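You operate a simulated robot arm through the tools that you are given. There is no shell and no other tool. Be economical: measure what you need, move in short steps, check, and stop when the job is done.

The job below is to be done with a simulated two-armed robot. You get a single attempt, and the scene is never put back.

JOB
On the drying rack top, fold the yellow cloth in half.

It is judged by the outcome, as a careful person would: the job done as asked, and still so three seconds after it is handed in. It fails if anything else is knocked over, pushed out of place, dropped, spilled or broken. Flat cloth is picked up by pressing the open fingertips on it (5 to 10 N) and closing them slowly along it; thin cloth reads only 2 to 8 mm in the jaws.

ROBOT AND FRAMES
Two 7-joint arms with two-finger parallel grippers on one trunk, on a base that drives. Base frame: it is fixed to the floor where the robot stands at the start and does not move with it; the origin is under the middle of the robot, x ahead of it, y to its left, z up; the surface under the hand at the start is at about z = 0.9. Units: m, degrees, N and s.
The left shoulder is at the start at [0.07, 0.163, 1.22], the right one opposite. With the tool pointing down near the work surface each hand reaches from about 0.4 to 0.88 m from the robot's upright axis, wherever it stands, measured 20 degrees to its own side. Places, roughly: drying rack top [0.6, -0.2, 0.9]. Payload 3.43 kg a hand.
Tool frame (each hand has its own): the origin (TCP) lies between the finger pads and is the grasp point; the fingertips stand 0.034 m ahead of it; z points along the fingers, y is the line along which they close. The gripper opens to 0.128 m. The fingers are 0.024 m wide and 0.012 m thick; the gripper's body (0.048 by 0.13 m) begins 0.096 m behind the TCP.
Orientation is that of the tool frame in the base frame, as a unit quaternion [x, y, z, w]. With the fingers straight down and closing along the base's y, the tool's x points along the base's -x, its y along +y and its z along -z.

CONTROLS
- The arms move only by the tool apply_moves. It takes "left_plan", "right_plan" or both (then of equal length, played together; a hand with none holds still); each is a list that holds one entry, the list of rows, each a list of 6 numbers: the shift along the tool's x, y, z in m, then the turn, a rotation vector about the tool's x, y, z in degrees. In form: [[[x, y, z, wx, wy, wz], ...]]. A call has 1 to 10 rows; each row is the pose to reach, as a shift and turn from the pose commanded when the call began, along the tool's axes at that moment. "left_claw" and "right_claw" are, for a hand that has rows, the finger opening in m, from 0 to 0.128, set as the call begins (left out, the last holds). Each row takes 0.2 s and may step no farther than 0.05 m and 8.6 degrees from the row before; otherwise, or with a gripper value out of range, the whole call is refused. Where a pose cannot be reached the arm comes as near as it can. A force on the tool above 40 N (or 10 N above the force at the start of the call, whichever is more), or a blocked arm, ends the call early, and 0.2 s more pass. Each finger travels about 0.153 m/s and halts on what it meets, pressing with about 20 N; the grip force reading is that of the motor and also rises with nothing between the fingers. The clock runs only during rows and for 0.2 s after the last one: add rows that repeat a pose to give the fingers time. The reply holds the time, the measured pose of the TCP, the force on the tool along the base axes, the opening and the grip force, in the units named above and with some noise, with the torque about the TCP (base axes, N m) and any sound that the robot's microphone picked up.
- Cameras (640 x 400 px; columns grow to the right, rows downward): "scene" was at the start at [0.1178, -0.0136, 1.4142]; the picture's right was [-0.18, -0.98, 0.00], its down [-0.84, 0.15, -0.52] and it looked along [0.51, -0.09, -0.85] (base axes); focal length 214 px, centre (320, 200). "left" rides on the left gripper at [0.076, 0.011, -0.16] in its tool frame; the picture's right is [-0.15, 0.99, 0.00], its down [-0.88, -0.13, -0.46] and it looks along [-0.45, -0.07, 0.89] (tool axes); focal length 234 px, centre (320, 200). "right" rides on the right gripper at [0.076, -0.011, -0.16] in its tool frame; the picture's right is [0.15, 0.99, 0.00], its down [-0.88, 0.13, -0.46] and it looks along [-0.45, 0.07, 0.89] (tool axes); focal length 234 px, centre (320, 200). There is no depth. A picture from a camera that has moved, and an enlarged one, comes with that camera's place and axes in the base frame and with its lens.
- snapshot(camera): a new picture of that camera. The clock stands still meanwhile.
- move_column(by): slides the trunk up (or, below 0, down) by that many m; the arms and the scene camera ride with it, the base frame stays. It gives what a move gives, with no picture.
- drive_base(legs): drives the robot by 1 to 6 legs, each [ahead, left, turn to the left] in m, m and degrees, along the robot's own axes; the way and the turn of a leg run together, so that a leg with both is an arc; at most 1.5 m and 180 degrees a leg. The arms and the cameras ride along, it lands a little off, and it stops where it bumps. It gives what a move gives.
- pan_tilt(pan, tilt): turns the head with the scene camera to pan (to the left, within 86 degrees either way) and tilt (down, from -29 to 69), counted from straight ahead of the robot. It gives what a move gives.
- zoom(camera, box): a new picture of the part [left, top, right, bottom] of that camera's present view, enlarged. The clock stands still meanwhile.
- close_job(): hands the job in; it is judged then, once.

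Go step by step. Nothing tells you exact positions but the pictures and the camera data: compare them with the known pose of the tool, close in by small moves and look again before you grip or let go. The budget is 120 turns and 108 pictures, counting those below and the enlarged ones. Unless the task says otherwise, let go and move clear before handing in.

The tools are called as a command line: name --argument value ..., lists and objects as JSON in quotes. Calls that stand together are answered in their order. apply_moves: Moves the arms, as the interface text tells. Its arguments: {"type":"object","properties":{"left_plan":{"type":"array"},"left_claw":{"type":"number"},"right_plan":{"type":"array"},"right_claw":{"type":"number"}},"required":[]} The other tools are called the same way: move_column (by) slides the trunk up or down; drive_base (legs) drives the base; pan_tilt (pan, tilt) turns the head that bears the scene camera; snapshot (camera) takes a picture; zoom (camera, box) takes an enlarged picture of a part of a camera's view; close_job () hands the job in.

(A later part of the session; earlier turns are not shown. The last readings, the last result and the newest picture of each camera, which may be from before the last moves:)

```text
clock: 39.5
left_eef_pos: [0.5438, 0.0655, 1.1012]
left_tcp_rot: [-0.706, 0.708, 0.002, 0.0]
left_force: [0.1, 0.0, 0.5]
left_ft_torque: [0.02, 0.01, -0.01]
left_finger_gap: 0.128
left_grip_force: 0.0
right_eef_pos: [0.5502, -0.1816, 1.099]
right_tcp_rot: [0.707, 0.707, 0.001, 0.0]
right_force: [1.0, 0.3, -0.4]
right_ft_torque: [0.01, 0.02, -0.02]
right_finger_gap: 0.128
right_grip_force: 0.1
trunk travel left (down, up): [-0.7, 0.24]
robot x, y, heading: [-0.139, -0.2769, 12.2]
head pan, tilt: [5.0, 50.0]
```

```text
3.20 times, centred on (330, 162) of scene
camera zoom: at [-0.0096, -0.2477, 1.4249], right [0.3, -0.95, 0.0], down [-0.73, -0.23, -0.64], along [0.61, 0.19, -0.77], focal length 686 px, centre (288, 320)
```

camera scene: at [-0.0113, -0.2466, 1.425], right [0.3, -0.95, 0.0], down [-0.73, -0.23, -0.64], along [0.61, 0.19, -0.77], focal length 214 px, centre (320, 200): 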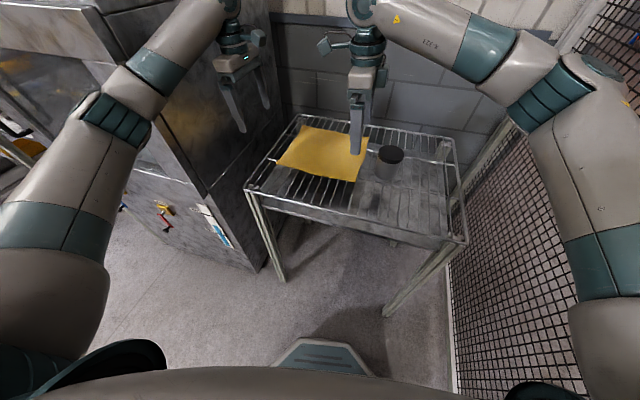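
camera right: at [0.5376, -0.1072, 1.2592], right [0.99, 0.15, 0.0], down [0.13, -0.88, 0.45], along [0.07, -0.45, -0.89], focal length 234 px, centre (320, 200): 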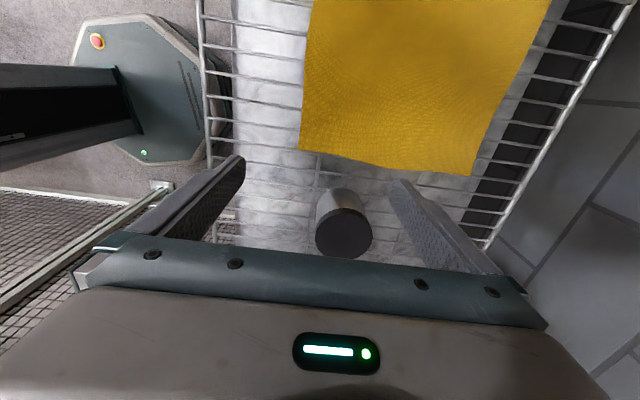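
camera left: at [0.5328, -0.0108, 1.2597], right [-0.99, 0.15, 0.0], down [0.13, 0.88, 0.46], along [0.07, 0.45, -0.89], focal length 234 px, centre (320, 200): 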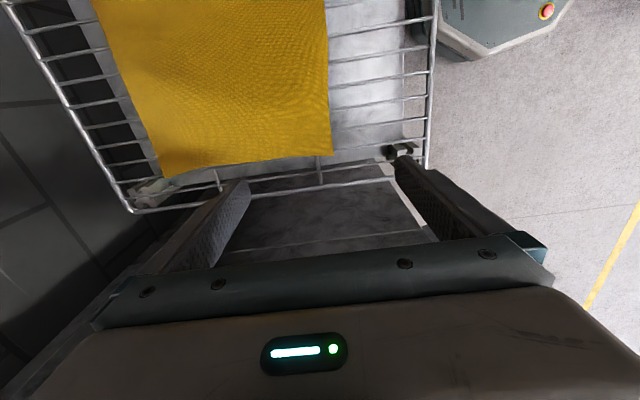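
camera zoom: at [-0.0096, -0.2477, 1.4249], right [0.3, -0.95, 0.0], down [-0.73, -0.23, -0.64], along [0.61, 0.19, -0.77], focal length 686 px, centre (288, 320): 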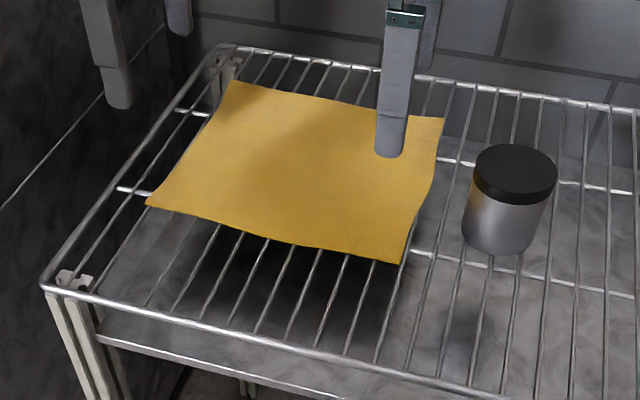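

Cloth corners confirmed: (0.525,−0.205) and (0.53,0.10). I zoom in to locate the wires along the near edge.

zoom --camera "scene" --box '[264, 150, 364, 212]'

zoom --camera "left" --box '[300, 0, 460, 200]'

zoom --camera "right" --box '[180, 0, 340, 200]'

```text
6.40 times, centred on (314, 181) of scene
camera zoom: at [-0.0096, -0.2477, 1.4249], right [0.3, -0.95, 0.0], down [-0.73, -0.23, -0.64], along [0.61, 0.19, -0.77], focal length 1373 px, centre (358, 322)
```

zoom: 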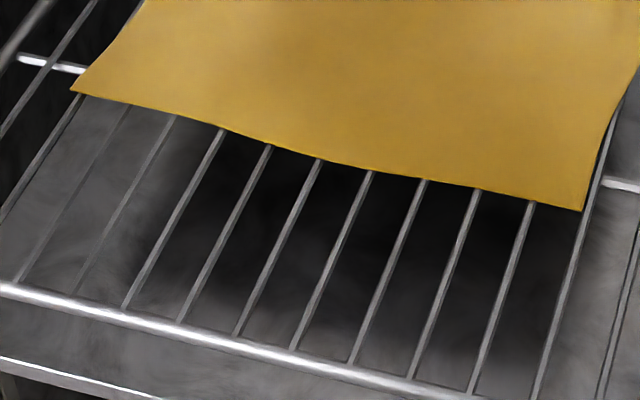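

```text
2.00 times, centred on (380, 100) of left
camera zoom: at [0.5328, -0.0108, 1.2597], right [-0.99, 0.15, 0.0], down [0.13, 0.88, 0.46], along [0.07, 0.45, -0.89], focal length 468 px, centre (200, 400)
```

zoom: 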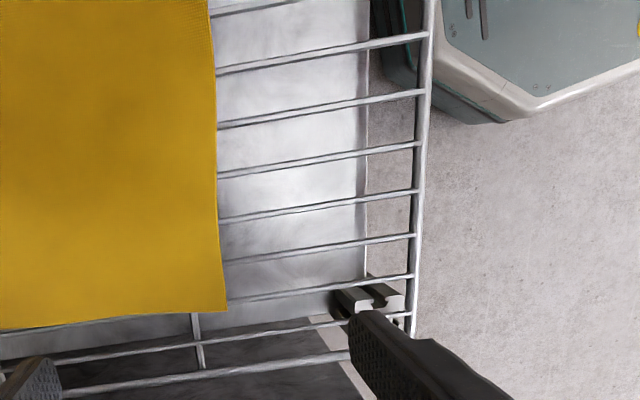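

```text
2.00 times, centred on (260, 100) of right
camera zoom: at [0.5376, -0.1072, 1.2592], right [0.99, 0.15, 0.0], down [0.13, -0.88, 0.45], along [0.07, -0.45, -0.89], focal length 468 px, centre (440, 400)
```

zoom: 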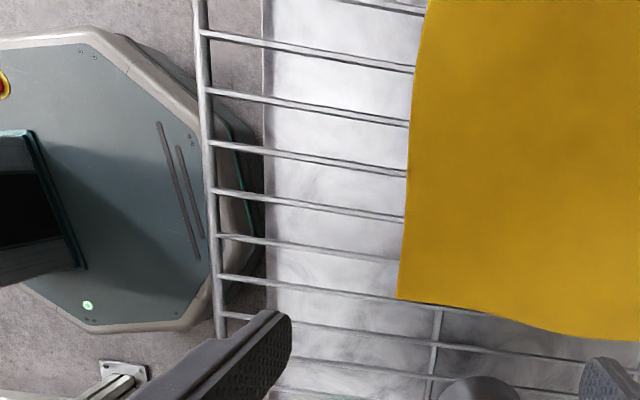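

Wires run at about y = 0.060 (left) and −0.179 (right). I lower both hands onto those lines just over the near edge, fingers 4 cm apart, stopping 2 cm short.

apply_moves --left_plan '[[[0.0055, -0.01, 0.037, 0, 0, 0], [0.0055, -0.01, 0.073, 0, 0, 0], [0.0055, -0.01, 0.11, 0, 0, 0], [0.0055, -0.01, 0.146, 0, 0, 0], [0.0055, -0.01, 0.146, 0, 0, 0]]]' --right_plan '[[[0.0026, -0.001, 0.037, 0, 0, 0], [0.0026, -0.001, 0.073, 0, 0, 0], [0.0026, -0.001, 0.11, 0, 0, 0], [0.0026, -0.001, 0.144, 0, 0, 0], [0.0026, -0.001, 0.144, 0, 0, 0]]]' --left_claw 0.04 --right_claw 0.04

snapshot --camera "left"

snapshot --camera "right"

zoom --camera "scene" --box '[250, 100, 410, 200]'

```text
clock: 40.7
left_eef_pos: [0.554, 0.0586, 0.9581]
left_tcp_rot: [-0.706, 0.708, -0.001, 0.001]
left_force: [-0.8, -0.2, 0.5]
left_ft_torque: [0.01, 0.0, 0.01]
left_finger_gap: 0.0397
left_grip_force: 0.1
right_eef_pos: [0.5427, -0.1815, 0.9579]
right_tcp_rot: [0.707, 0.707, 0.001, 0.001]
right_force: [0.1, -0.1, -0.2]
right_ft_torque: [-0.02, -0.01, 0.03]
right_finger_gap: 0.04
right_grip_force: 0.1
trunk travel left (down, up): [-0.7, 0.24]
robot x, y, heading: [-0.1332, -0.28, 12.3]
head pan, tilt: [5.0, 50.0]
```

```text
75 pictures are left
camera left: at [0.5424, -0.0182, 1.1159], right [-0.99, 0.15, 0.0], down [0.13, 0.88, 0.46], along [0.07, 0.45, -0.89], focal length 234 px, centre (320, 200)
```

left: 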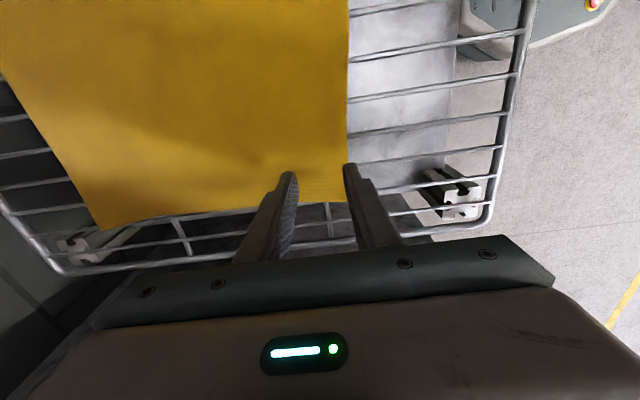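

```text
74 pictures are left
camera right: at [0.5315, -0.1058, 1.1186], right [0.99, 0.15, 0.0], down [0.13, -0.88, 0.46], along [0.07, -0.45, -0.89], focal length 234 px, centre (320, 200)
```

right: 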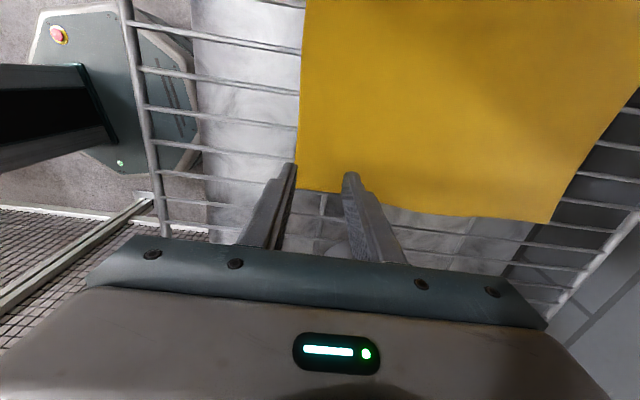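

```text
4.00 times, centred on (330, 150) of scene
camera zoom: at [-0.013, -0.2466, 1.4252], right [0.3, -0.95, 0.0], down [-0.73, -0.23, -0.64], along [0.61, 0.19, -0.77], focal length 858 px, centre (280, 400)
```

zoom: 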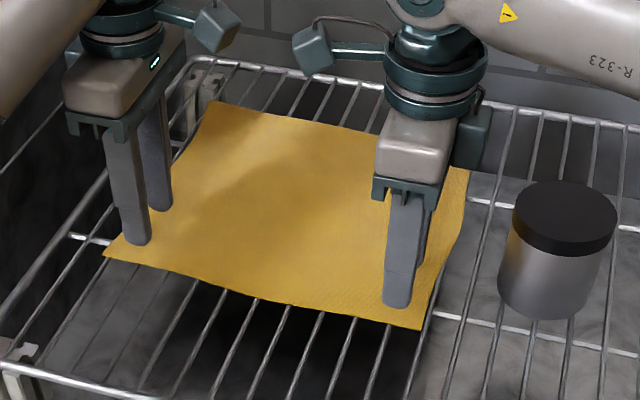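

Fingers hover 2 cm over the near edge. I adjust the right hand slightly and come down gently, reading the force.

apply_moves --left_plan '[[[0.001, 0.0, 0.01, 0, 0, 0], [0.001, 0.0, 0.02, 0, 0, 0]]]' --right_plan '[[[0.004, 0.006, 0.01, 0, 0, 0], [0.004, 0.006, 0.02, 0, 0, 0]]]'

apply_moves --left_plan '[[[0, 0, 0.003, 0, 0, 0], [0, 0, 0.003, 0, 0, 0]]]' --right_plan '[[[0, 0, 0.003, 0, 0, 0], [0, 0, 0.003, 0, 0, 0]]]'

```text
clock: 41.3
left_eef_pos: [0.5546, 0.0581, 0.9381]
left_tcp_rot: [-0.707, 0.707, -0.001, 0.0]
left_force: [-0.7, -0.5, -0.2]
left_ft_torque: [-0.01, 0.0, -0.04]
left_finger_gap: 0.04
left_grip_force: 0.2
right_eef_pos: [0.5517, -0.1754, 0.9375]
right_tcp_rot: [0.707, 0.707, 0.002, 0.002]
right_force: [0.0, -0.4, 0.2]
right_ft_torque: [0.0, -0.01, -0.01]
right_finger_gap: 0.0396
right_grip_force: 0.0
trunk travel left (down, up): [-0.7, 0.24]
robot x, y, heading: [-0.1355, -0.2809, 12.5]
head pan, tilt: [5.0, 50.0]
```

```text
clock: 41.9
left_eef_pos: [0.5548, 0.0586, 0.9351]
left_tcp_rot: [-0.706, 0.708, 0.001, 0.001]
left_force: [-0.4, 0.3, 0.1]
left_ft_torque: [0.03, 0.03, 0.0]
left_finger_gap: 0.0399
left_grip_force: 0.0
right_eef_pos: [0.5528, -0.1752, 0.9349]
right_tcp_rot: [0.707, 0.707, 0.001, 0.001]
right_force: [1.0, -0.5, 10.1]
right_ft_torque: [-0.03, 0.28, 0.03]
right_finger_gap: 0.0394
right_grip_force: 0.0
trunk travel left (down, up): [-0.7, 0.24]
robot x, y, heading: [-0.133, -0.2788, 12.5]
head pan, tilt: [5.0, 50.0]
```

Right hand is on the cloth with 10 N; the left needs a touch more.

apply_moves --left_plan '[[[0, 0, 0.002, 0, 0, 0], [0, 0, 0.002, 0, 0, 0]]]' --right_plan '[[[0, 0, -0.0005, 0, 0, 0], [0, 0, -0.0005, 0, 0, 0]]]'

```text
clock: 42.5
left_eef_pos: [0.5532, 0.0592, 0.9345]
left_tcp_rot: [-0.706, 0.708, -0.001, 0.001]
left_force: [0.6, -0.1, 14.3]
left_ft_torque: [-0.03, 0.31, -0.04]
left_finger_gap: 0.0394
left_grip_force: 0.0
right_eef_pos: [0.5491, -0.1755, 0.9357]
right_tcp_rot: [0.707, 0.707, 0.001, 0.002]
right_force: [0.4, 0.9, 5.4]
right_ft_torque: [0.02, 0.15, 0.01]
right_finger_gap: 0.0393
right_grip_force: 0.0
trunk travel left (down, up): [-0.7, 0.24]
robot x, y, heading: [-0.1363, -0.2763, 12.2]
head pan, tilt: [5.0, 50.0]
```

Both press at 5–14 N. Now I close in small steps.

apply_moves --left_plan '[[[0, 0, -0.0006, 0, 0, 0]]]' --right_plan '[[[0, 0, 0, 0, 0, 0]]]' --left_claw 0.032 --right_claw 0.032

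apply_moves --left_plan '[[[0, 0, 0, 0, 0, 0]]]' --right_plan '[[[0, 0, 0, 0, 0, 0]]]' --left_claw 0.024 --right_claw 0.024

snapshot --camera "left"

snapshot --camera "right"

zoom --camera "scene" --box '[260, 130, 380, 205]'

```text
clock: 42.9
left_eef_pos: [0.5525, 0.058, 0.936]
left_tcp_rot: [-0.706, 0.708, -0.001, 0.001]
left_force: [2.1, 0.0, 16.5]
left_ft_torque: [0.0, 0.22, -0.01]
left_finger_gap: 0.0305
left_grip_force: 0.0
right_eef_pos: [0.5494, -0.1753, 0.9363]
right_tcp_rot: [0.708, 0.707, 0.002, 0.001]
right_force: [0.0, 1.1, 4.4]
right_ft_torque: [0.05, 0.14, -0.04]
right_finger_gap: 0.0321
right_grip_force: 0.2
trunk travel left (down, up): [-0.7, 0.24]
robot x, y, heading: [-0.136, -0.2812, 12.4]
head pan, tilt: [5.0, 50.0]
```

```text
clock: 43.3
left_eef_pos: [0.5532, 0.0587, 0.935]
left_tcp_rot: [-0.706, 0.708, -0.001, 0.003]
left_force: [2.3, -0.2, 19.8]
left_ft_torque: [-0.04, 0.22, 0.02]
left_finger_gap: 0.0228
left_grip_force: 0.0
right_eef_pos: [0.5495, -0.177, 0.9352]
right_tcp_rot: [0.707, 0.707, 0.001, 0.001]
right_force: [-0.2, 0.3, 3.0]
right_ft_torque: [0.01, 0.07, 0.0]
right_finger_gap: 0.0243
right_grip_force: 0.4
trunk travel left (down, up): [-0.7, 0.24]
robot x, y, heading: [-0.1308, -0.2803, 12.4]
head pan, tilt: [5.0, 50.0]
```

```text
72 pictures are left
camera left: at [0.5405, -0.0179, 1.0929], right [-0.99, 0.15, 0.0], down [0.13, 0.88, 0.46], along [0.07, 0.45, -0.89], focal length 234 px, centre (320, 200)
```

left: 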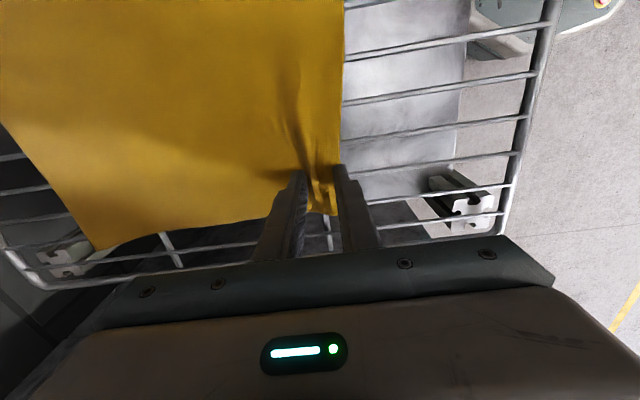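

```text
71 pictures are left
camera right: at [0.5373, -0.1012, 1.0954], right [0.99, 0.15, 0.0], down [0.13, -0.88, 0.46], along [0.07, -0.45, -0.89], focal length 234 px, centre (320, 200)
```

right: 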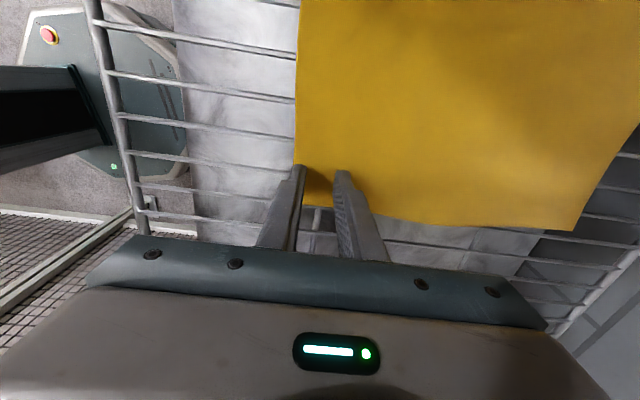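

```text
5.33 times, centred on (320, 168) of scene
camera zoom: at [-0.0143, -0.248, 1.4254], right [0.3, -0.95, 0.0], down [-0.73, -0.23, -0.64], along [0.61, 0.19, -0.76], focal length 1144 px, centre (320, 373)
```

zoom: 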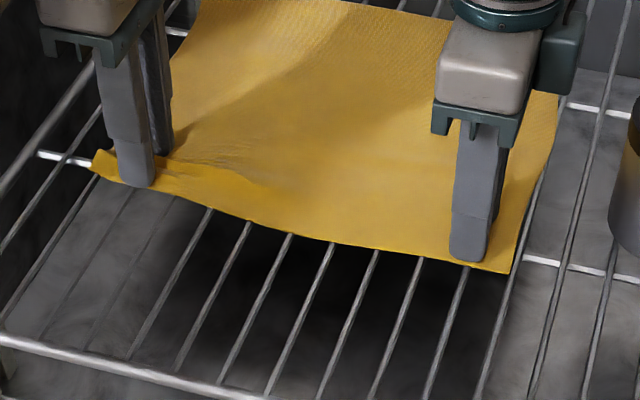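

The left is gathering a ridge; the right slides, so it needs a bit more pressure. I continue.

apply_moves --left_plan '[[[0, 0, -0.0005, 0, 0, 0], [0, 0, -0.0005, 0, 0, 0]]]' --right_plan '[[[0, 0, 0.0012, 0, 0, 0], [0, 0, 0.0012, 0, 0, 0]]]' --left_claw 0.016

apply_moves --left_plan '[[[0, 0, 0, 0, 0, 0]]]' --right_plan '[[[0, 0, 0, 0, 0, 0]]]' --left_claw 0.008 --right_claw 0.016

apply_moves --left_plan '[[[0, 0, 0, 0, 0, 0]]]' --right_plan '[[[0, 0, 0, 0, 0, 0]]]' --left_claw 0.0 --right_claw 0.008

snapshot --camera "left"

snapshot --camera "right"

```text
clock: 43.9
left_eef_pos: [0.5529, 0.0588, 0.9357]
left_tcp_rot: [-0.706, 0.708, -0.001, 0.002]
left_force: [2.4, -1.0, 19.1]
left_ft_torque: [-0.04, 0.1, 0.0]
left_finger_gap: 0.0148
left_grip_force: 0.0
right_eef_pos: [0.5511, -0.1747, 0.9368]
right_tcp_rot: [0.707, 0.707, 0.003, 0.001]
right_force: [0.0, 0.5, 8.7]
right_ft_torque: [0.04, 0.17, -0.01]
right_finger_gap: 0.0243
right_grip_force: 0.2
trunk travel left (down, up): [-0.7, 0.24]
robot x, y, heading: [-0.1367, -0.2775, 12.5]
head pan, tilt: [5.0, 50.0]
```

```text
clock: 44.3
left_eef_pos: [0.5523, 0.0594, 0.9347]
left_tcp_rot: [-0.706, 0.708, 0.0, 0.002]
left_force: [2.1, -0.7, 17.8]
left_ft_torque: [-0.01, 0.06, 0.0]
left_finger_gap: 0.0067
left_grip_force: 0.0
right_eef_pos: [0.5498, -0.1762, 0.9356]
right_tcp_rot: [0.707, 0.707, 0.003, 0.0]
right_force: [0.5, 0.5, 8.0]
right_ft_torque: [-0.02, 0.11, -0.01]
right_finger_gap: 0.0155
right_grip_force: 0.1
trunk travel left (down, up): [-0.7, 0.24]
robot x, y, heading: [-0.1326, -0.2828, 12.3]
head pan, tilt: [5.0, 50.0]
```

```text
clock: 44.7
left_eef_pos: [0.5521, 0.0583, 0.9353]
left_tcp_rot: [-0.706, 0.708, -0.001, 0.003]
left_force: [-2.0, -0.2, 17.6]
left_ft_torque: [-0.07, 0.13, 0.0]
left_finger_gap: 0.0019
left_grip_force: 20.3
right_eef_pos: [0.5503, -0.1755, 0.9352]
right_tcp_rot: [0.707, 0.707, 0.002, 0.001]
right_force: [1.0, 0.3, 8.6]
right_ft_torque: [0.04, 0.09, 0.07]
right_finger_gap: 0.0073
right_grip_force: 0.1
trunk travel left (down, up): [-0.7, 0.24]
robot x, y, heading: [-0.1352, -0.2778, 12.4]
head pan, tilt: [5.0, 50.0]
```

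```text
69 pictures are left
camera left: at [0.5397, -0.0176, 1.0929], right [-0.99, 0.15, 0.0], down [0.13, 0.88, 0.46], along [0.07, 0.45, -0.89], focal length 234 px, centre (320, 200)
```

left: 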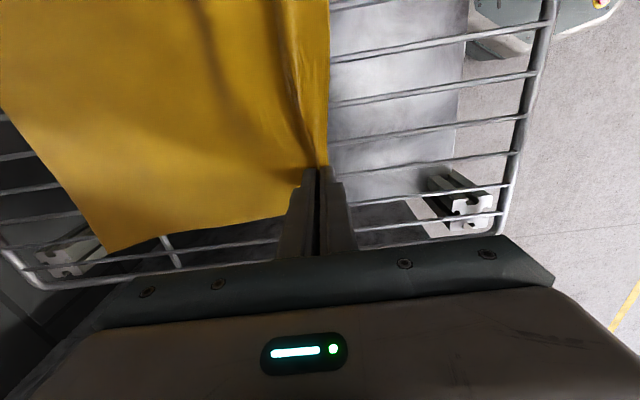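

```text
68 pictures are left
camera right: at [0.5365, -0.1015, 1.0953], right [0.99, 0.15, 0.01], down [0.13, -0.88, 0.46], along [0.07, -0.45, -0.89], focal length 234 px, centre (320, 200)
```

right: 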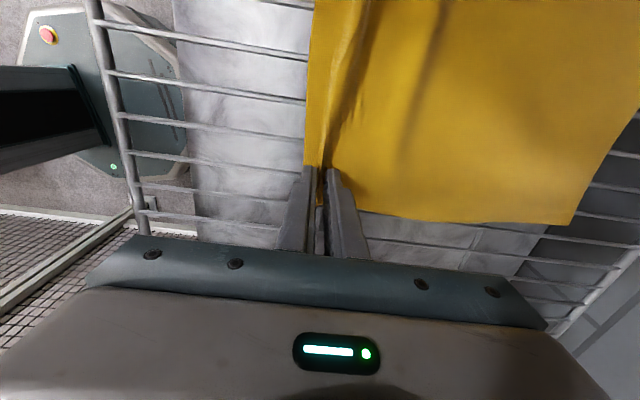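

Both hands have gathered the edge; I close the right fully and lift both by 3 cm to check.

apply_moves --left_plan '[[[0, 0, 0, 0, 0, 0], [0, 0, 0, 0, 0, 0]]]' --right_plan '[[[0, 0, 0, 0, 0, 0], [0, 0, 0, 0, 0, 0]]]' --left_claw 0.0 --right_claw 0.0

apply_moves --left_plan '[[[0, 0, -0.01, 0, 0, 0], [0, 0, -0.02, 0, 0, 0], [0, 0, -0.03, 0, 0, 0], [0, 0, -0.04, 0, 0, 0]]]' --right_plan '[[[0, 0, -0.01, 0, 0, 0], [0, 0, -0.02, 0, 0, 0], [0, 0, -0.03, 0, 0, 0], [0, 0, -0.04, 0, 0, 0]]]'

zoom --camera "scene" --box '[250, 100, 410, 200]'

snapshot --camera "left"

snapshot --camera "right"

```text
clock: 45.3
left_eef_pos: [0.5514, 0.0586, 0.9366]
left_tcp_rot: [-0.706, 0.708, 0.0, 0.002]
left_force: [-2.1, -1.7, 17.1]
left_ft_torque: [-0.08, 0.09, 0.0]
left_finger_gap: 0.0021
left_grip_force: 20.1
right_eef_pos: [0.5487, -0.1765, 0.936]
right_tcp_rot: [0.707, 0.707, 0.002, 0.002]
right_force: [0.3, 0.7, 9.0]
right_ft_torque: [-0.06, 0.0, 0.03]
right_finger_gap: 0.002
right_grip_force: 19.9
trunk travel left (down, up): [-0.7, 0.24]
robot x, y, heading: [-0.1374, -0.2809, 12.7]
head pan, tilt: [5.0, 50.0]
```

```text
clock: 46.3
left_eef_pos: [0.5538, 0.0596, 0.9735]
left_tcp_rot: [-0.706, 0.708, 0.0, 0.0]
left_force: [-0.5, -0.2, -0.1]
left_ft_torque: [-0.03, -0.04, -0.01]
left_finger_gap: 0.002
left_grip_force: 19.8
right_eef_pos: [0.5526, -0.1749, 0.9729]
right_tcp_rot: [0.707, 0.707, 0.001, 0.0]
right_force: [0.0, 0.2, -0.2]
right_ft_torque: [-0.02, -0.02, 0.01]
right_finger_gap: 0.0016
right_grip_force: 20.0
trunk travel left (down, up): [-0.7, 0.24]
robot x, y, heading: [-0.1396, -0.2793, 12.2]
head pan, tilt: [5.0, 50.0]
```

```text
4.00 times, centred on (330, 150) of scene
camera zoom: at [-0.0121, -0.2467, 1.425], right [0.3, -0.95, 0.0], down [-0.73, -0.23, -0.64], along [0.61, 0.19, -0.77], focal length 858 px, centre (280, 400)
```

zoom: 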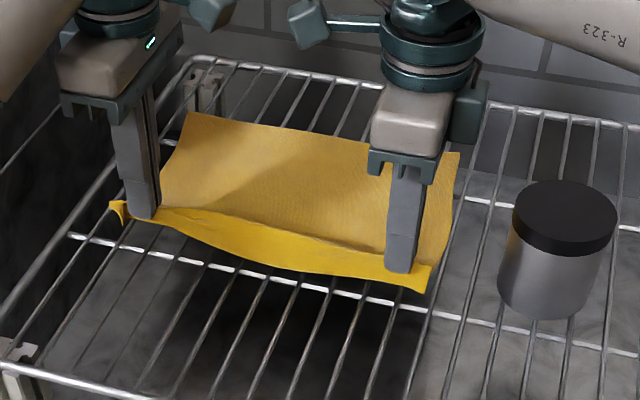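

```text
66 pictures are left
camera left: at [0.5422, -0.0171, 1.1315], right [-0.99, 0.15, 0.0], down [0.13, 0.88, 0.46], along [0.07, 0.45, -0.89], focal length 234 px, centre (320, 200)
```

left: 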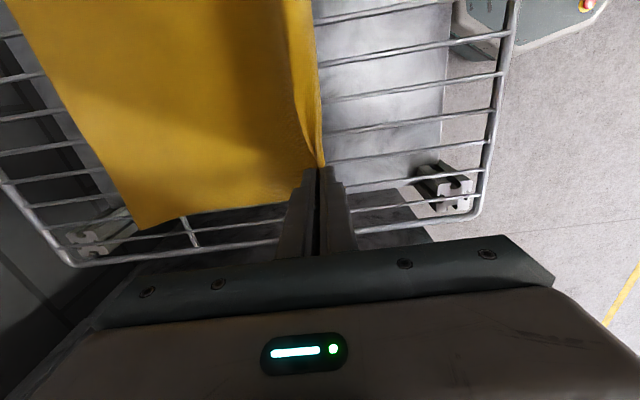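

```text
65 pictures are left
camera right: at [0.5401, -0.0999, 1.1328], right [0.99, 0.15, 0.0], down [0.13, -0.88, 0.46], along [0.07, -0.45, -0.89], focal length 234 px, centre (320, 200)
```

right: 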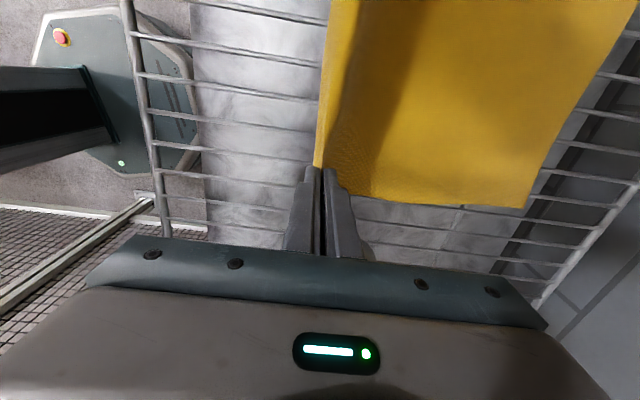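

Both pinches hold, with the edge lifted cleanly. Now I carry it over in an arc: first up and ahead with the arms, then the base drives 0.135 m along +x.

apply_moves --left_plan '[[[0, -0.012, -0.015, 0, 0, 0], [0, -0.024, -0.028, 0, 0, 0], [0, -0.036, -0.037, 0, 0, 0], [0, -0.047, -0.043, 0, 0, 0]]]' --right_plan '[[[0, 0.012, -0.015, 0, 0, 0], [0, 0.024, -0.028, 0, 0, 0], [0, 0.036, -0.037, 0, 0, 0], [0, 0.047, -0.043, 0, 0, 0]]]'

zoom --camera "scene" --box '[250, 100, 410, 200]'

```text
clock: 47.3
left_eef_pos: [0.601, 0.0611, 1.0166]
left_tcp_rot: [-0.707, 0.708, 0.0, 0.0]
left_force: [0.4, -0.6, -0.3]
left_ft_torque: [-0.03, -0.01, 0.01]
left_finger_gap: 0.0022
left_grip_force: 20.2
right_eef_pos: [0.5984, -0.1756, 1.0168]
right_tcp_rot: [0.707, 0.707, 0.001, 0.001]
right_force: [0.0, 0.6, -0.1]
right_ft_torque: [0.05, 0.02, -0.01]
right_finger_gap: 0.0019
right_grip_force: 20.1
trunk travel left (down, up): [-0.7, 0.24]
robot x, y, heading: [-0.1361, -0.2836, 12.3]
head pan, tilt: [5.0, 50.0]
```

```text
4.00 times, centred on (330, 150) of scene
camera zoom: at [-0.0115, -0.247, 1.425], right [0.3, -0.95, 0.0], down [-0.73, -0.23, -0.64], along [0.61, 0.19, -0.77], focal length 858 px, centre (280, 400)
```

zoom: 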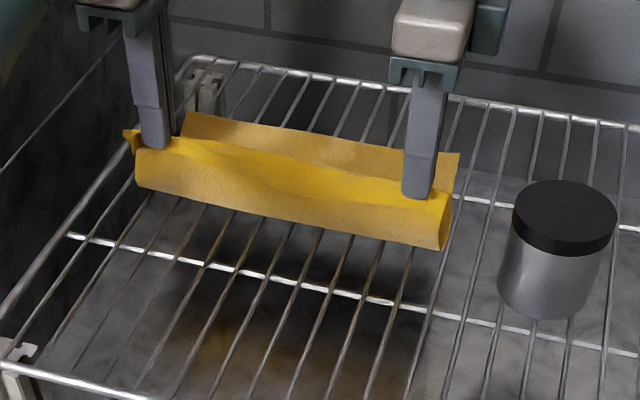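

The cloth rises as a neat curl. Now the base carries it ahead.

drive_base --legs '[[0.132, -0.029, 0]]'

snapshot --camera "scene"

snapshot --camera "right"

```text
clock: 48.6
left_eef_pos: [0.7334, 0.062, 1.0183]
left_tcp_rot: [-0.707, 0.707, -0.001, 0.001]
left_force: [0.9, 0.3, -0.5]
left_ft_torque: [0.0, 0.0, -0.01]
left_finger_gap: 0.0023
left_grip_force: 20.4
right_eef_pos: [0.7289, -0.1741, 1.0181]
right_tcp_rot: [0.707, 0.708, 0.002, 0.0]
right_force: [-0.2, 0.7, -0.1]
right_ft_torque: [0.03, 0.02, 0.02]
right_finger_gap: 0.0019
right_grip_force: 19.6
trunk travel left (down, up): [-0.7, 0.24]
robot x, y, heading: [-0.0061, -0.278, 12.5]
head pan, tilt: [5.0, 50.0]
```

```text
63 pictures are left
camera scene: at [0.1197, -0.2467, 1.4252], right [0.3, -0.95, 0.0], down [-0.73, -0.23, -0.64], along [0.61, 0.19, -0.77], focal length 214 px, centre (320, 200)
```

scene: 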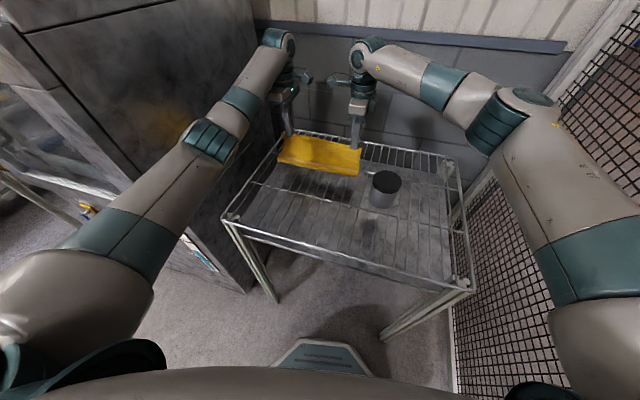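

```text
62 pictures are left
camera right: at [0.7165, -0.099, 1.1774], right [0.99, 0.15, 0.0], down [0.13, -0.88, 0.46], along [0.07, -0.45, -0.89], focal length 234 px, centre (320, 200)
```

right: 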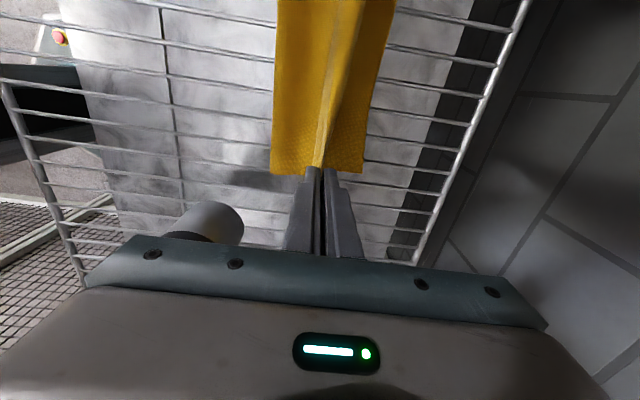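

The crease lies near x≈0.67 and the far edge still at ≈0.79. I lower the edge forward onto the far half.

apply_moves --left_plan '[[[0, -0.012, 0.015, 0, 0, 0], [0, -0.02, 0.03, 0, 0, 0], [0, -0.027, 0.045, 0, 0, 0], [0, -0.031, 0.06, 0, 0, 0], [0, -0.033, 0.07, 0, 0, 0]]]' --right_plan '[[[0, 0.014, 0.015, 0, 0, 0], [0, 0.023, 0.03, 0, 0, 0], [0, 0.031, 0.045, 0, 0, 0], [0, 0.035, 0.06, 0, 0, 0], [0, 0.037, 0.07, 0, 0, 0]]]'

snapshot --camera "left"

snapshot --camera "right"

zoom --camera "scene" --box '[250, 100, 410, 200]'

```text
clock: 49.8
left_eef_pos: [0.7674, 0.0603, 0.9465]
left_tcp_rot: [-0.707, 0.707, 0.0, 0.0]
left_force: [0.2, 0.3, -1.0]
left_ft_torque: [0.0, 0.0, 0.01]
left_finger_gap: 0.0022
left_grip_force: 20.0
right_eef_pos: [0.7675, -0.1737, 0.9461]
right_tcp_rot: [0.707, 0.708, 0.0, 0.0]
right_force: [0.6, 0.6, 0.0]
right_ft_torque: [0.01, -0.03, 0.01]
right_finger_gap: 0.0018
right_grip_force: 20.1
trunk travel left (down, up): [-0.7, 0.24]
robot x, y, heading: [0.0002, -0.2796, 12.6]
head pan, tilt: [5.0, 50.0]
```

```text
61 pictures are left
camera left: at [0.7558, -0.0151, 1.1044], right [-0.99, 0.15, 0.0], down [0.13, 0.88, 0.46], along [0.07, 0.45, -0.89], focal length 234 px, centre (320, 200)
```

left: 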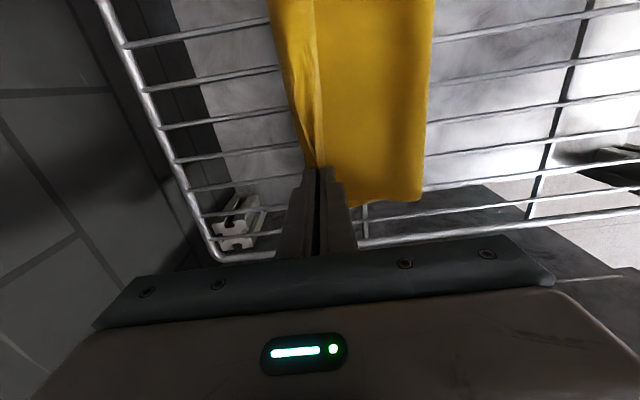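

```text
60 pictures are left
camera right: at [0.7546, -0.0984, 1.1067], right [0.99, 0.15, 0.0], down [0.13, -0.88, 0.46], along [0.07, -0.45, -0.89], focal length 234 px, centre (320, 200)
```

right: 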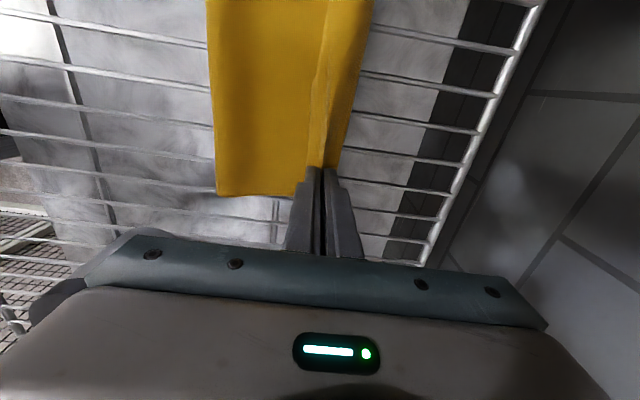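

```text
4.00 times, centred on (330, 150) of scene
camera zoom: at [0.1213, -0.2463, 1.425], right [0.3, -0.95, 0.0], down [-0.73, -0.23, -0.64], along [0.61, 0.19, -0.77], focal length 858 px, centre (280, 400)
```

zoom: 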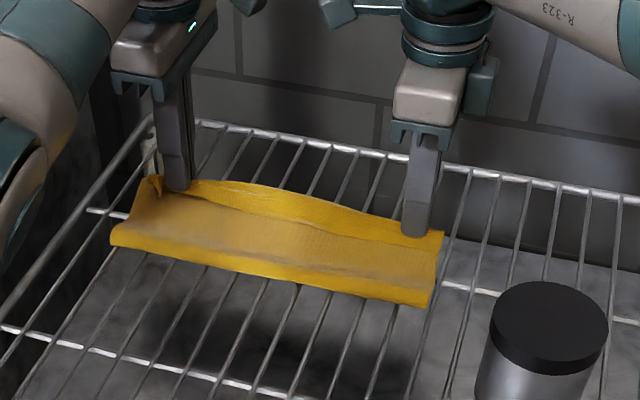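

The fold is in place: crease at x≈0.675, edges at about 0.78. I lower a last bit and open the fingers.

apply_moves --left_plan '[[[0, -0.002, 0.004, 0, 0, 0], [0, -0.004, 0.007, 0, 0, 0]]]' --right_plan '[[[0, 0.002, 0.004, 0, 0, 0], [0, 0.004, 0.007, 0, 0, 0]]]'

apply_moves --left_plan '[[[0, 0, 0, 0, 0, 0], [0, 0, 0, 0, 0, 0]]]' --right_plan '[[[0, 0, 0, 0, 0, 0], [0, 0, 0, 0, 0, 0]]]' --left_claw 0.03 --right_claw 0.03

apply_moves --left_plan '[[[0, 0, -0.02, 0, 0, 0], [0, 0, -0.04, 0, 0, 0], [0, 0, -0.07, 0, 0, 0], [0, 0, -0.1, 0, 0, 0]]]' --right_plan '[[[0, 0, -0.02, 0, 0, 0], [0, 0, -0.04, 0, 0, 0], [0, 0, -0.07, 0, 0, 0], [0, 0, -0.1, 0, 0, 0]]]'

snapshot --camera "left"

snapshot --camera "right"

zoom --camera "scene" --box '[250, 100, 410, 200]'

```text
clock: 50.4
left_eef_pos: [0.7714, 0.0617, 0.9399]
left_tcp_rot: [-0.707, 0.707, -0.001, 0.001]
left_force: [0.3, -0.4, 0.3]
left_ft_torque: [-0.06, 0.0, -0.01]
left_finger_gap: 0.0021
left_grip_force: 19.6
right_eef_pos: [0.7709, -0.1735, 0.9409]
right_tcp_rot: [0.706, 0.708, 0.001, 0.001]
right_force: [0.0, -0.5, 0.4]
right_ft_torque: [0.01, 0.03, 0.05]
right_finger_gap: 0.002
right_grip_force: 20.2
trunk travel left (down, up): [-0.7, 0.24]
robot x, y, heading: [-0.0027, -0.2829, 12.1]
head pan, tilt: [5.0, 50.0]
```

```text
clock: 51.0
left_eef_pos: [0.7702, 0.0603, 0.9403]
left_tcp_rot: [0.707, -0.707, 0.0, -0.001]
left_force: [0.0, 0.2, -0.5]
left_ft_torque: [-0.02, 0.02, 0.01]
left_finger_gap: 0.03
left_grip_force: 0.0
right_eef_pos: [0.7713, -0.174, 0.9401]
right_tcp_rot: [0.706, 0.708, 0.0, 0.0]
right_force: [-0.5, 0.6, -0.1]
right_ft_torque: [0.0, -0.04, 0.01]
right_finger_gap: 0.0301
right_grip_force: 0.0
trunk travel left (down, up): [-0.7, 0.24]
robot x, y, heading: [-0.0035, -0.2787, 12.3]
head pan, tilt: [5.0, 50.0]
```

```text
clock: 52.0
left_eef_pos: [0.7702, 0.0611, 1.043]
left_tcp_rot: [0.707, -0.707, 0.0, -0.001]
left_force: [-1.0, -0.9, 0.7]
left_ft_torque: [-0.01, -0.05, 0.02]
left_finger_gap: 0.0299
left_grip_force: 0.0
right_eef_pos: [0.7702, -0.1727, 1.0418]
right_tcp_rot: [0.705, 0.709, 0.002, 0.001]
right_force: [-0.7, 0.2, 0.4]
right_ft_torque: [-0.01, -0.05, 0.0]
right_finger_gap: 0.0298
right_grip_force: 0.0
trunk travel left (down, up): [-0.7, 0.24]
robot x, y, heading: [-0.0029, -0.2799, 12.7]
head pan, tilt: [5.0, 50.0]
```

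```text
58 pictures are left
camera left: at [0.7576, -0.0156, 1.1999], right [-0.99, 0.15, 0.0], down [0.13, 0.88, 0.46], along [0.07, 0.45, -0.89], focal length 234 px, centre (320, 200)
```

left: 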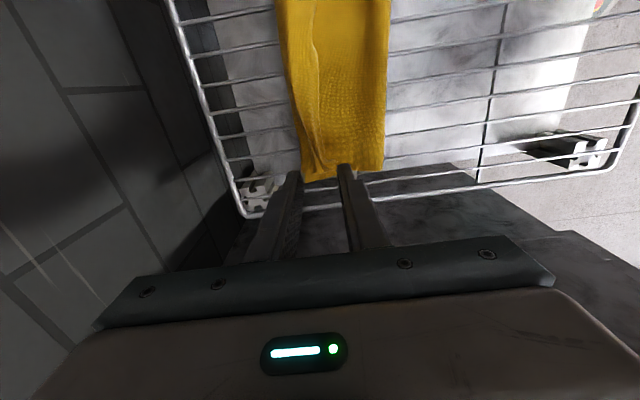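

```text
57 pictures are left
camera right: at [0.7571, -0.0991, 1.2014], right [0.99, 0.15, 0.0], down [0.13, -0.88, 0.46], along [0.07, -0.45, -0.89], focal length 234 px, centre (320, 200)
```

right: 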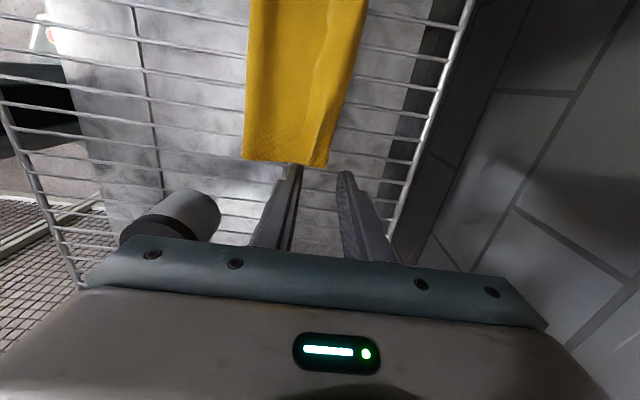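

```text
4.00 times, centred on (330, 150) of scene
camera zoom: at [0.1192, -0.2476, 1.4251], right [0.3, -0.95, 0.0], down [-0.73, -0.23, -0.64], along [0.61, 0.19, -0.77], focal length 858 px, centre (280, 400)
```

zoom: 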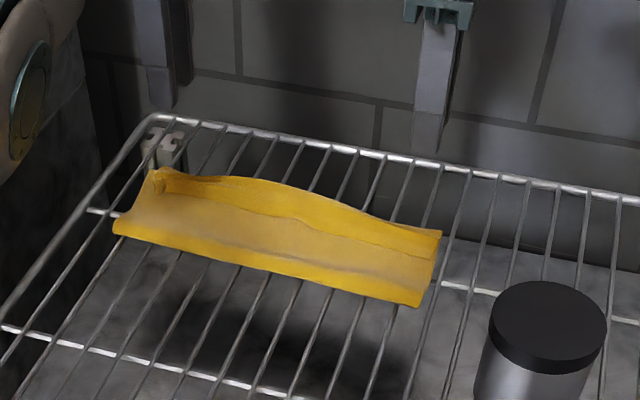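

The cloth is folded over. I zoom in to see whether the edge has a turned-back hem and how the layers meet.

zoom --camera "right" --box '[220, 0, 400, 180]'

zoom --camera "left" --box '[240, 0, 420, 200]'

zoom --camera "scene" --box '[270, 135, 370, 185]'

```text
2.22 times, centred on (310, 90) of right
camera zoom: at [0.7571, -0.0991, 1.2014], right [0.99, 0.15, 0.0], down [0.13, -0.88, 0.46], along [0.07, -0.45, -0.89], focal length 520 px, centre (342, 444)
```

zoom: 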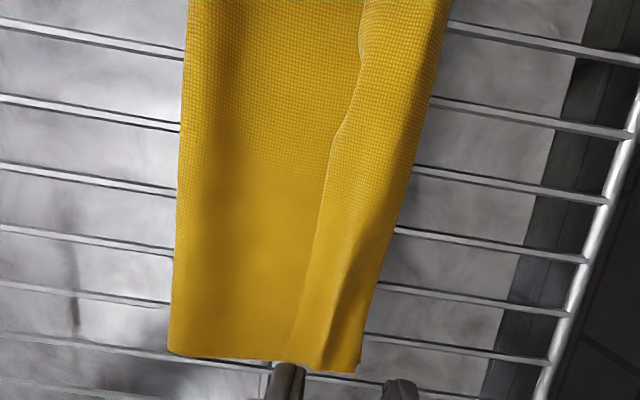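

```text
2.00 times, centred on (330, 100) of left
camera zoom: at [0.7576, -0.0156, 1.1999], right [-0.99, 0.15, 0.0], down [0.13, 0.88, 0.46], along [0.07, 0.45, -0.89], focal length 468 px, centre (300, 400)
```

zoom: 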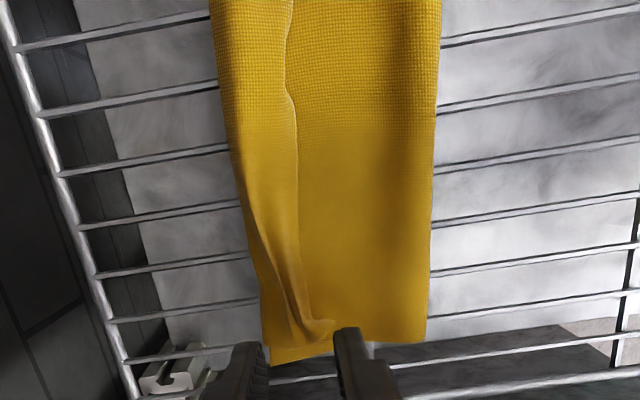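

```text
6.40 times, centred on (320, 160) of scene
camera zoom: at [0.1192, -0.2476, 1.4251], right [0.3, -0.95, 0.0], down [-0.73, -0.23, -0.64], along [0.61, 0.19, -0.77], focal length 1373 px, centre (320, 456)
```

zoom: 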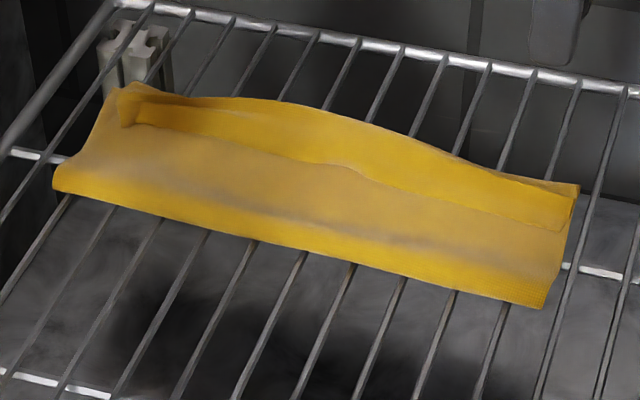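

As feared, a 3–4 cm hem is turned back on top, so the fold isn't clean yet. I'll bring the base 5 cm nearer, close the fingers, and stroke the hem forward to unfold it.

apply_moves --left_plan '[[[0, 0.02, 0, 0, 0, 0], [0, 0.04, 0, 0, 0, 0], [0, 0.055, 0, 0, 0, 0]]]' --right_plan '[[[0, -0.02, 0, 0, 0, 0], [0, -0.04, 0, 0, 0, 0], [0, -0.055, 0, 0, 0, 0]]]' --left_claw 0.0 --right_claw 0.0

drive_base --legs '[[0.049, -0.011, 0]]'

snapshot --camera "right"

snapshot --camera "left"

```text
clock: 52.8
left_eef_pos: [0.7148, 0.0623, 1.0393]
left_tcp_rot: [-0.707, 0.707, 0.0, 0.001]
left_force: [-0.4, -0.9, -1.0]
left_ft_torque: [0.01, 0.01, 0.01]
left_finger_gap: 0.0
left_grip_force: 19.7
right_eef_pos: [0.7149, -0.1731, 1.0379]
right_tcp_rot: [0.707, 0.708, 0.001, 0.0]
right_force: [0.4, 0.5, 0.5]
right_ft_torque: [-0.01, -0.01, 0.02]
right_finger_gap: 0.0
right_grip_force: 20.4
trunk travel left (down, up): [-0.7, 0.24]
robot x, y, heading: [-0.0024, -0.2813, 12.4]
head pan, tilt: [5.0, 50.0]
```

```text
clock: 53.8
left_eef_pos: [0.7596, 0.0645, 1.0408]
left_tcp_rot: [0.708, -0.707, 0.001, -0.001]
left_force: [-0.3, -0.2, -0.5]
left_ft_torque: [0.0, -0.04, -0.01]
left_finger_gap: 0.0001
left_grip_force: 19.8
right_eef_pos: [0.7618, -0.1714, 1.0406]
right_tcp_rot: [0.705, 0.709, 0.002, 0.002]
right_force: [-0.5, -0.2, 0.4]
right_ft_torque: [0.01, 0.02, 0.02]
right_finger_gap: 0.0
right_grip_force: 19.8
trunk travel left (down, up): [-0.7, 0.24]
robot x, y, heading: [0.0471, -0.2792, 12.7]
head pan, tilt: [5.0, 50.0]
```

```text
52 pictures are left
camera right: at [0.7491, -0.0969, 1.201], right [0.99, 0.15, 0.0], down [0.13, -0.88, 0.46], along [0.07, -0.45, -0.89], focal length 234 px, centre (320, 200)
```

right: 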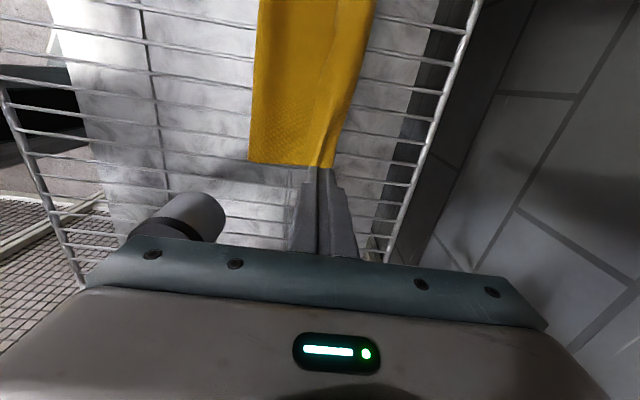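

```text
51 pictures are left
camera left: at [0.7495, -0.0119, 1.1991], right [-0.99, 0.14, 0.0], down [0.13, 0.88, 0.46], along [0.07, 0.45, -0.89], focal length 234 px, centre (320, 200)
```

left: 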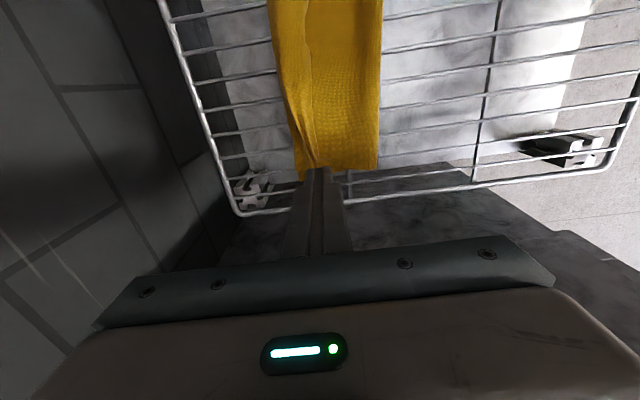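

Fingers are now over the hem. I lower both to just above it.

apply_moves --left_plan '[[[0.009, -0.016, 0.045, 0, 0, 0], [0.009, -0.016, 0.085, 0, 0, 0], [0.009, -0.016, 0.095, 0, 0, 0]]]' --right_plan '[[[-0.004, 0.003, 0.045, 0, 0, 0], [-0.004, 0.003, 0.085, 0, 0, 0], [-0.004, 0.003, 0.095, 0, 0, 0]]]'

apply_moves --left_plan '[[[0, 0, 0.003, 0, 0, 0], [0, 0, 0.003, 0, 0, 0]]]' --right_plan '[[[0, 0, 0.003, 0, 0, 0], [0, 0, 0.003, 0, 0, 0]]]'

apply_moves --left_plan '[[[0, 0, 0.003, 0, 0, 0], [0, 0, 0.003, 0, 0, 0]]]' --right_plan '[[[0, 0, 0.003, 0, 0, 0], [0, 0, 0.003, 0, 0, 0]]]'

```text
clock: 54.6
left_eef_pos: [0.7795, 0.0549, 0.9448]
left_tcp_rot: [0.708, -0.707, 0.001, -0.002]
left_force: [0.5, -0.4, 0.2]
left_ft_torque: [0.01, 0.0, -0.03]
left_finger_gap: 0.0
left_grip_force: 19.7
right_eef_pos: [0.7681, -0.1748, 0.9453]
right_tcp_rot: [0.706, 0.709, 0.001, 0.001]
right_force: [0.0, 0.0, 0.4]
right_ft_torque: [0.01, -0.01, 0.0]
right_finger_gap: 0.0
right_grip_force: 20.2
trunk travel left (down, up): [-0.7, 0.24]
robot x, y, heading: [0.0436, -0.2788, 12.8]
head pan, tilt: [5.0, 50.0]
```

```text
clock: 55.2
left_eef_pos: [0.7784, 0.0544, 0.9421]
left_tcp_rot: [0.708, -0.706, 0.0, 0.0]
left_force: [1.0, 0.1, 0.7]
left_ft_torque: [0.0, -0.02, -0.02]
left_finger_gap: 0.0001
left_grip_force: 19.2
right_eef_pos: [0.7682, -0.1755, 0.9417]
right_tcp_rot: [0.706, 0.709, 0.001, 0.002]
right_force: [0.1, -0.1, -0.2]
right_ft_torque: [-0.01, 0.01, 0.01]
right_finger_gap: 0.0
right_grip_force: 19.9
trunk travel left (down, up): [-0.7, 0.24]
robot x, y, heading: [0.0487, -0.2764, 12.6]
head pan, tilt: [5.0, 50.0]
```

```text
clock: 55.8
left_eef_pos: [0.7788, 0.0552, 0.9386]
left_tcp_rot: [0.707, -0.707, 0.001, -0.001]
left_force: [-1.5, -0.7, 0.1]
left_ft_torque: [0.0, -0.01, -0.01]
left_finger_gap: 0.0
left_grip_force: 19.9
right_eef_pos: [0.7673, -0.1748, 0.9382]
right_tcp_rot: [0.705, 0.709, 0.001, 0.001]
right_force: [-0.1, -0.2, 1.0]
right_ft_torque: [0.02, -0.01, 0.01]
right_finger_gap: 0.0001
right_grip_force: 19.8
trunk travel left (down, up): [-0.7, 0.24]
robot x, y, heading: [0.0471, -0.2799, 12.8]
head pan, tilt: [5.0, 50.0]
```

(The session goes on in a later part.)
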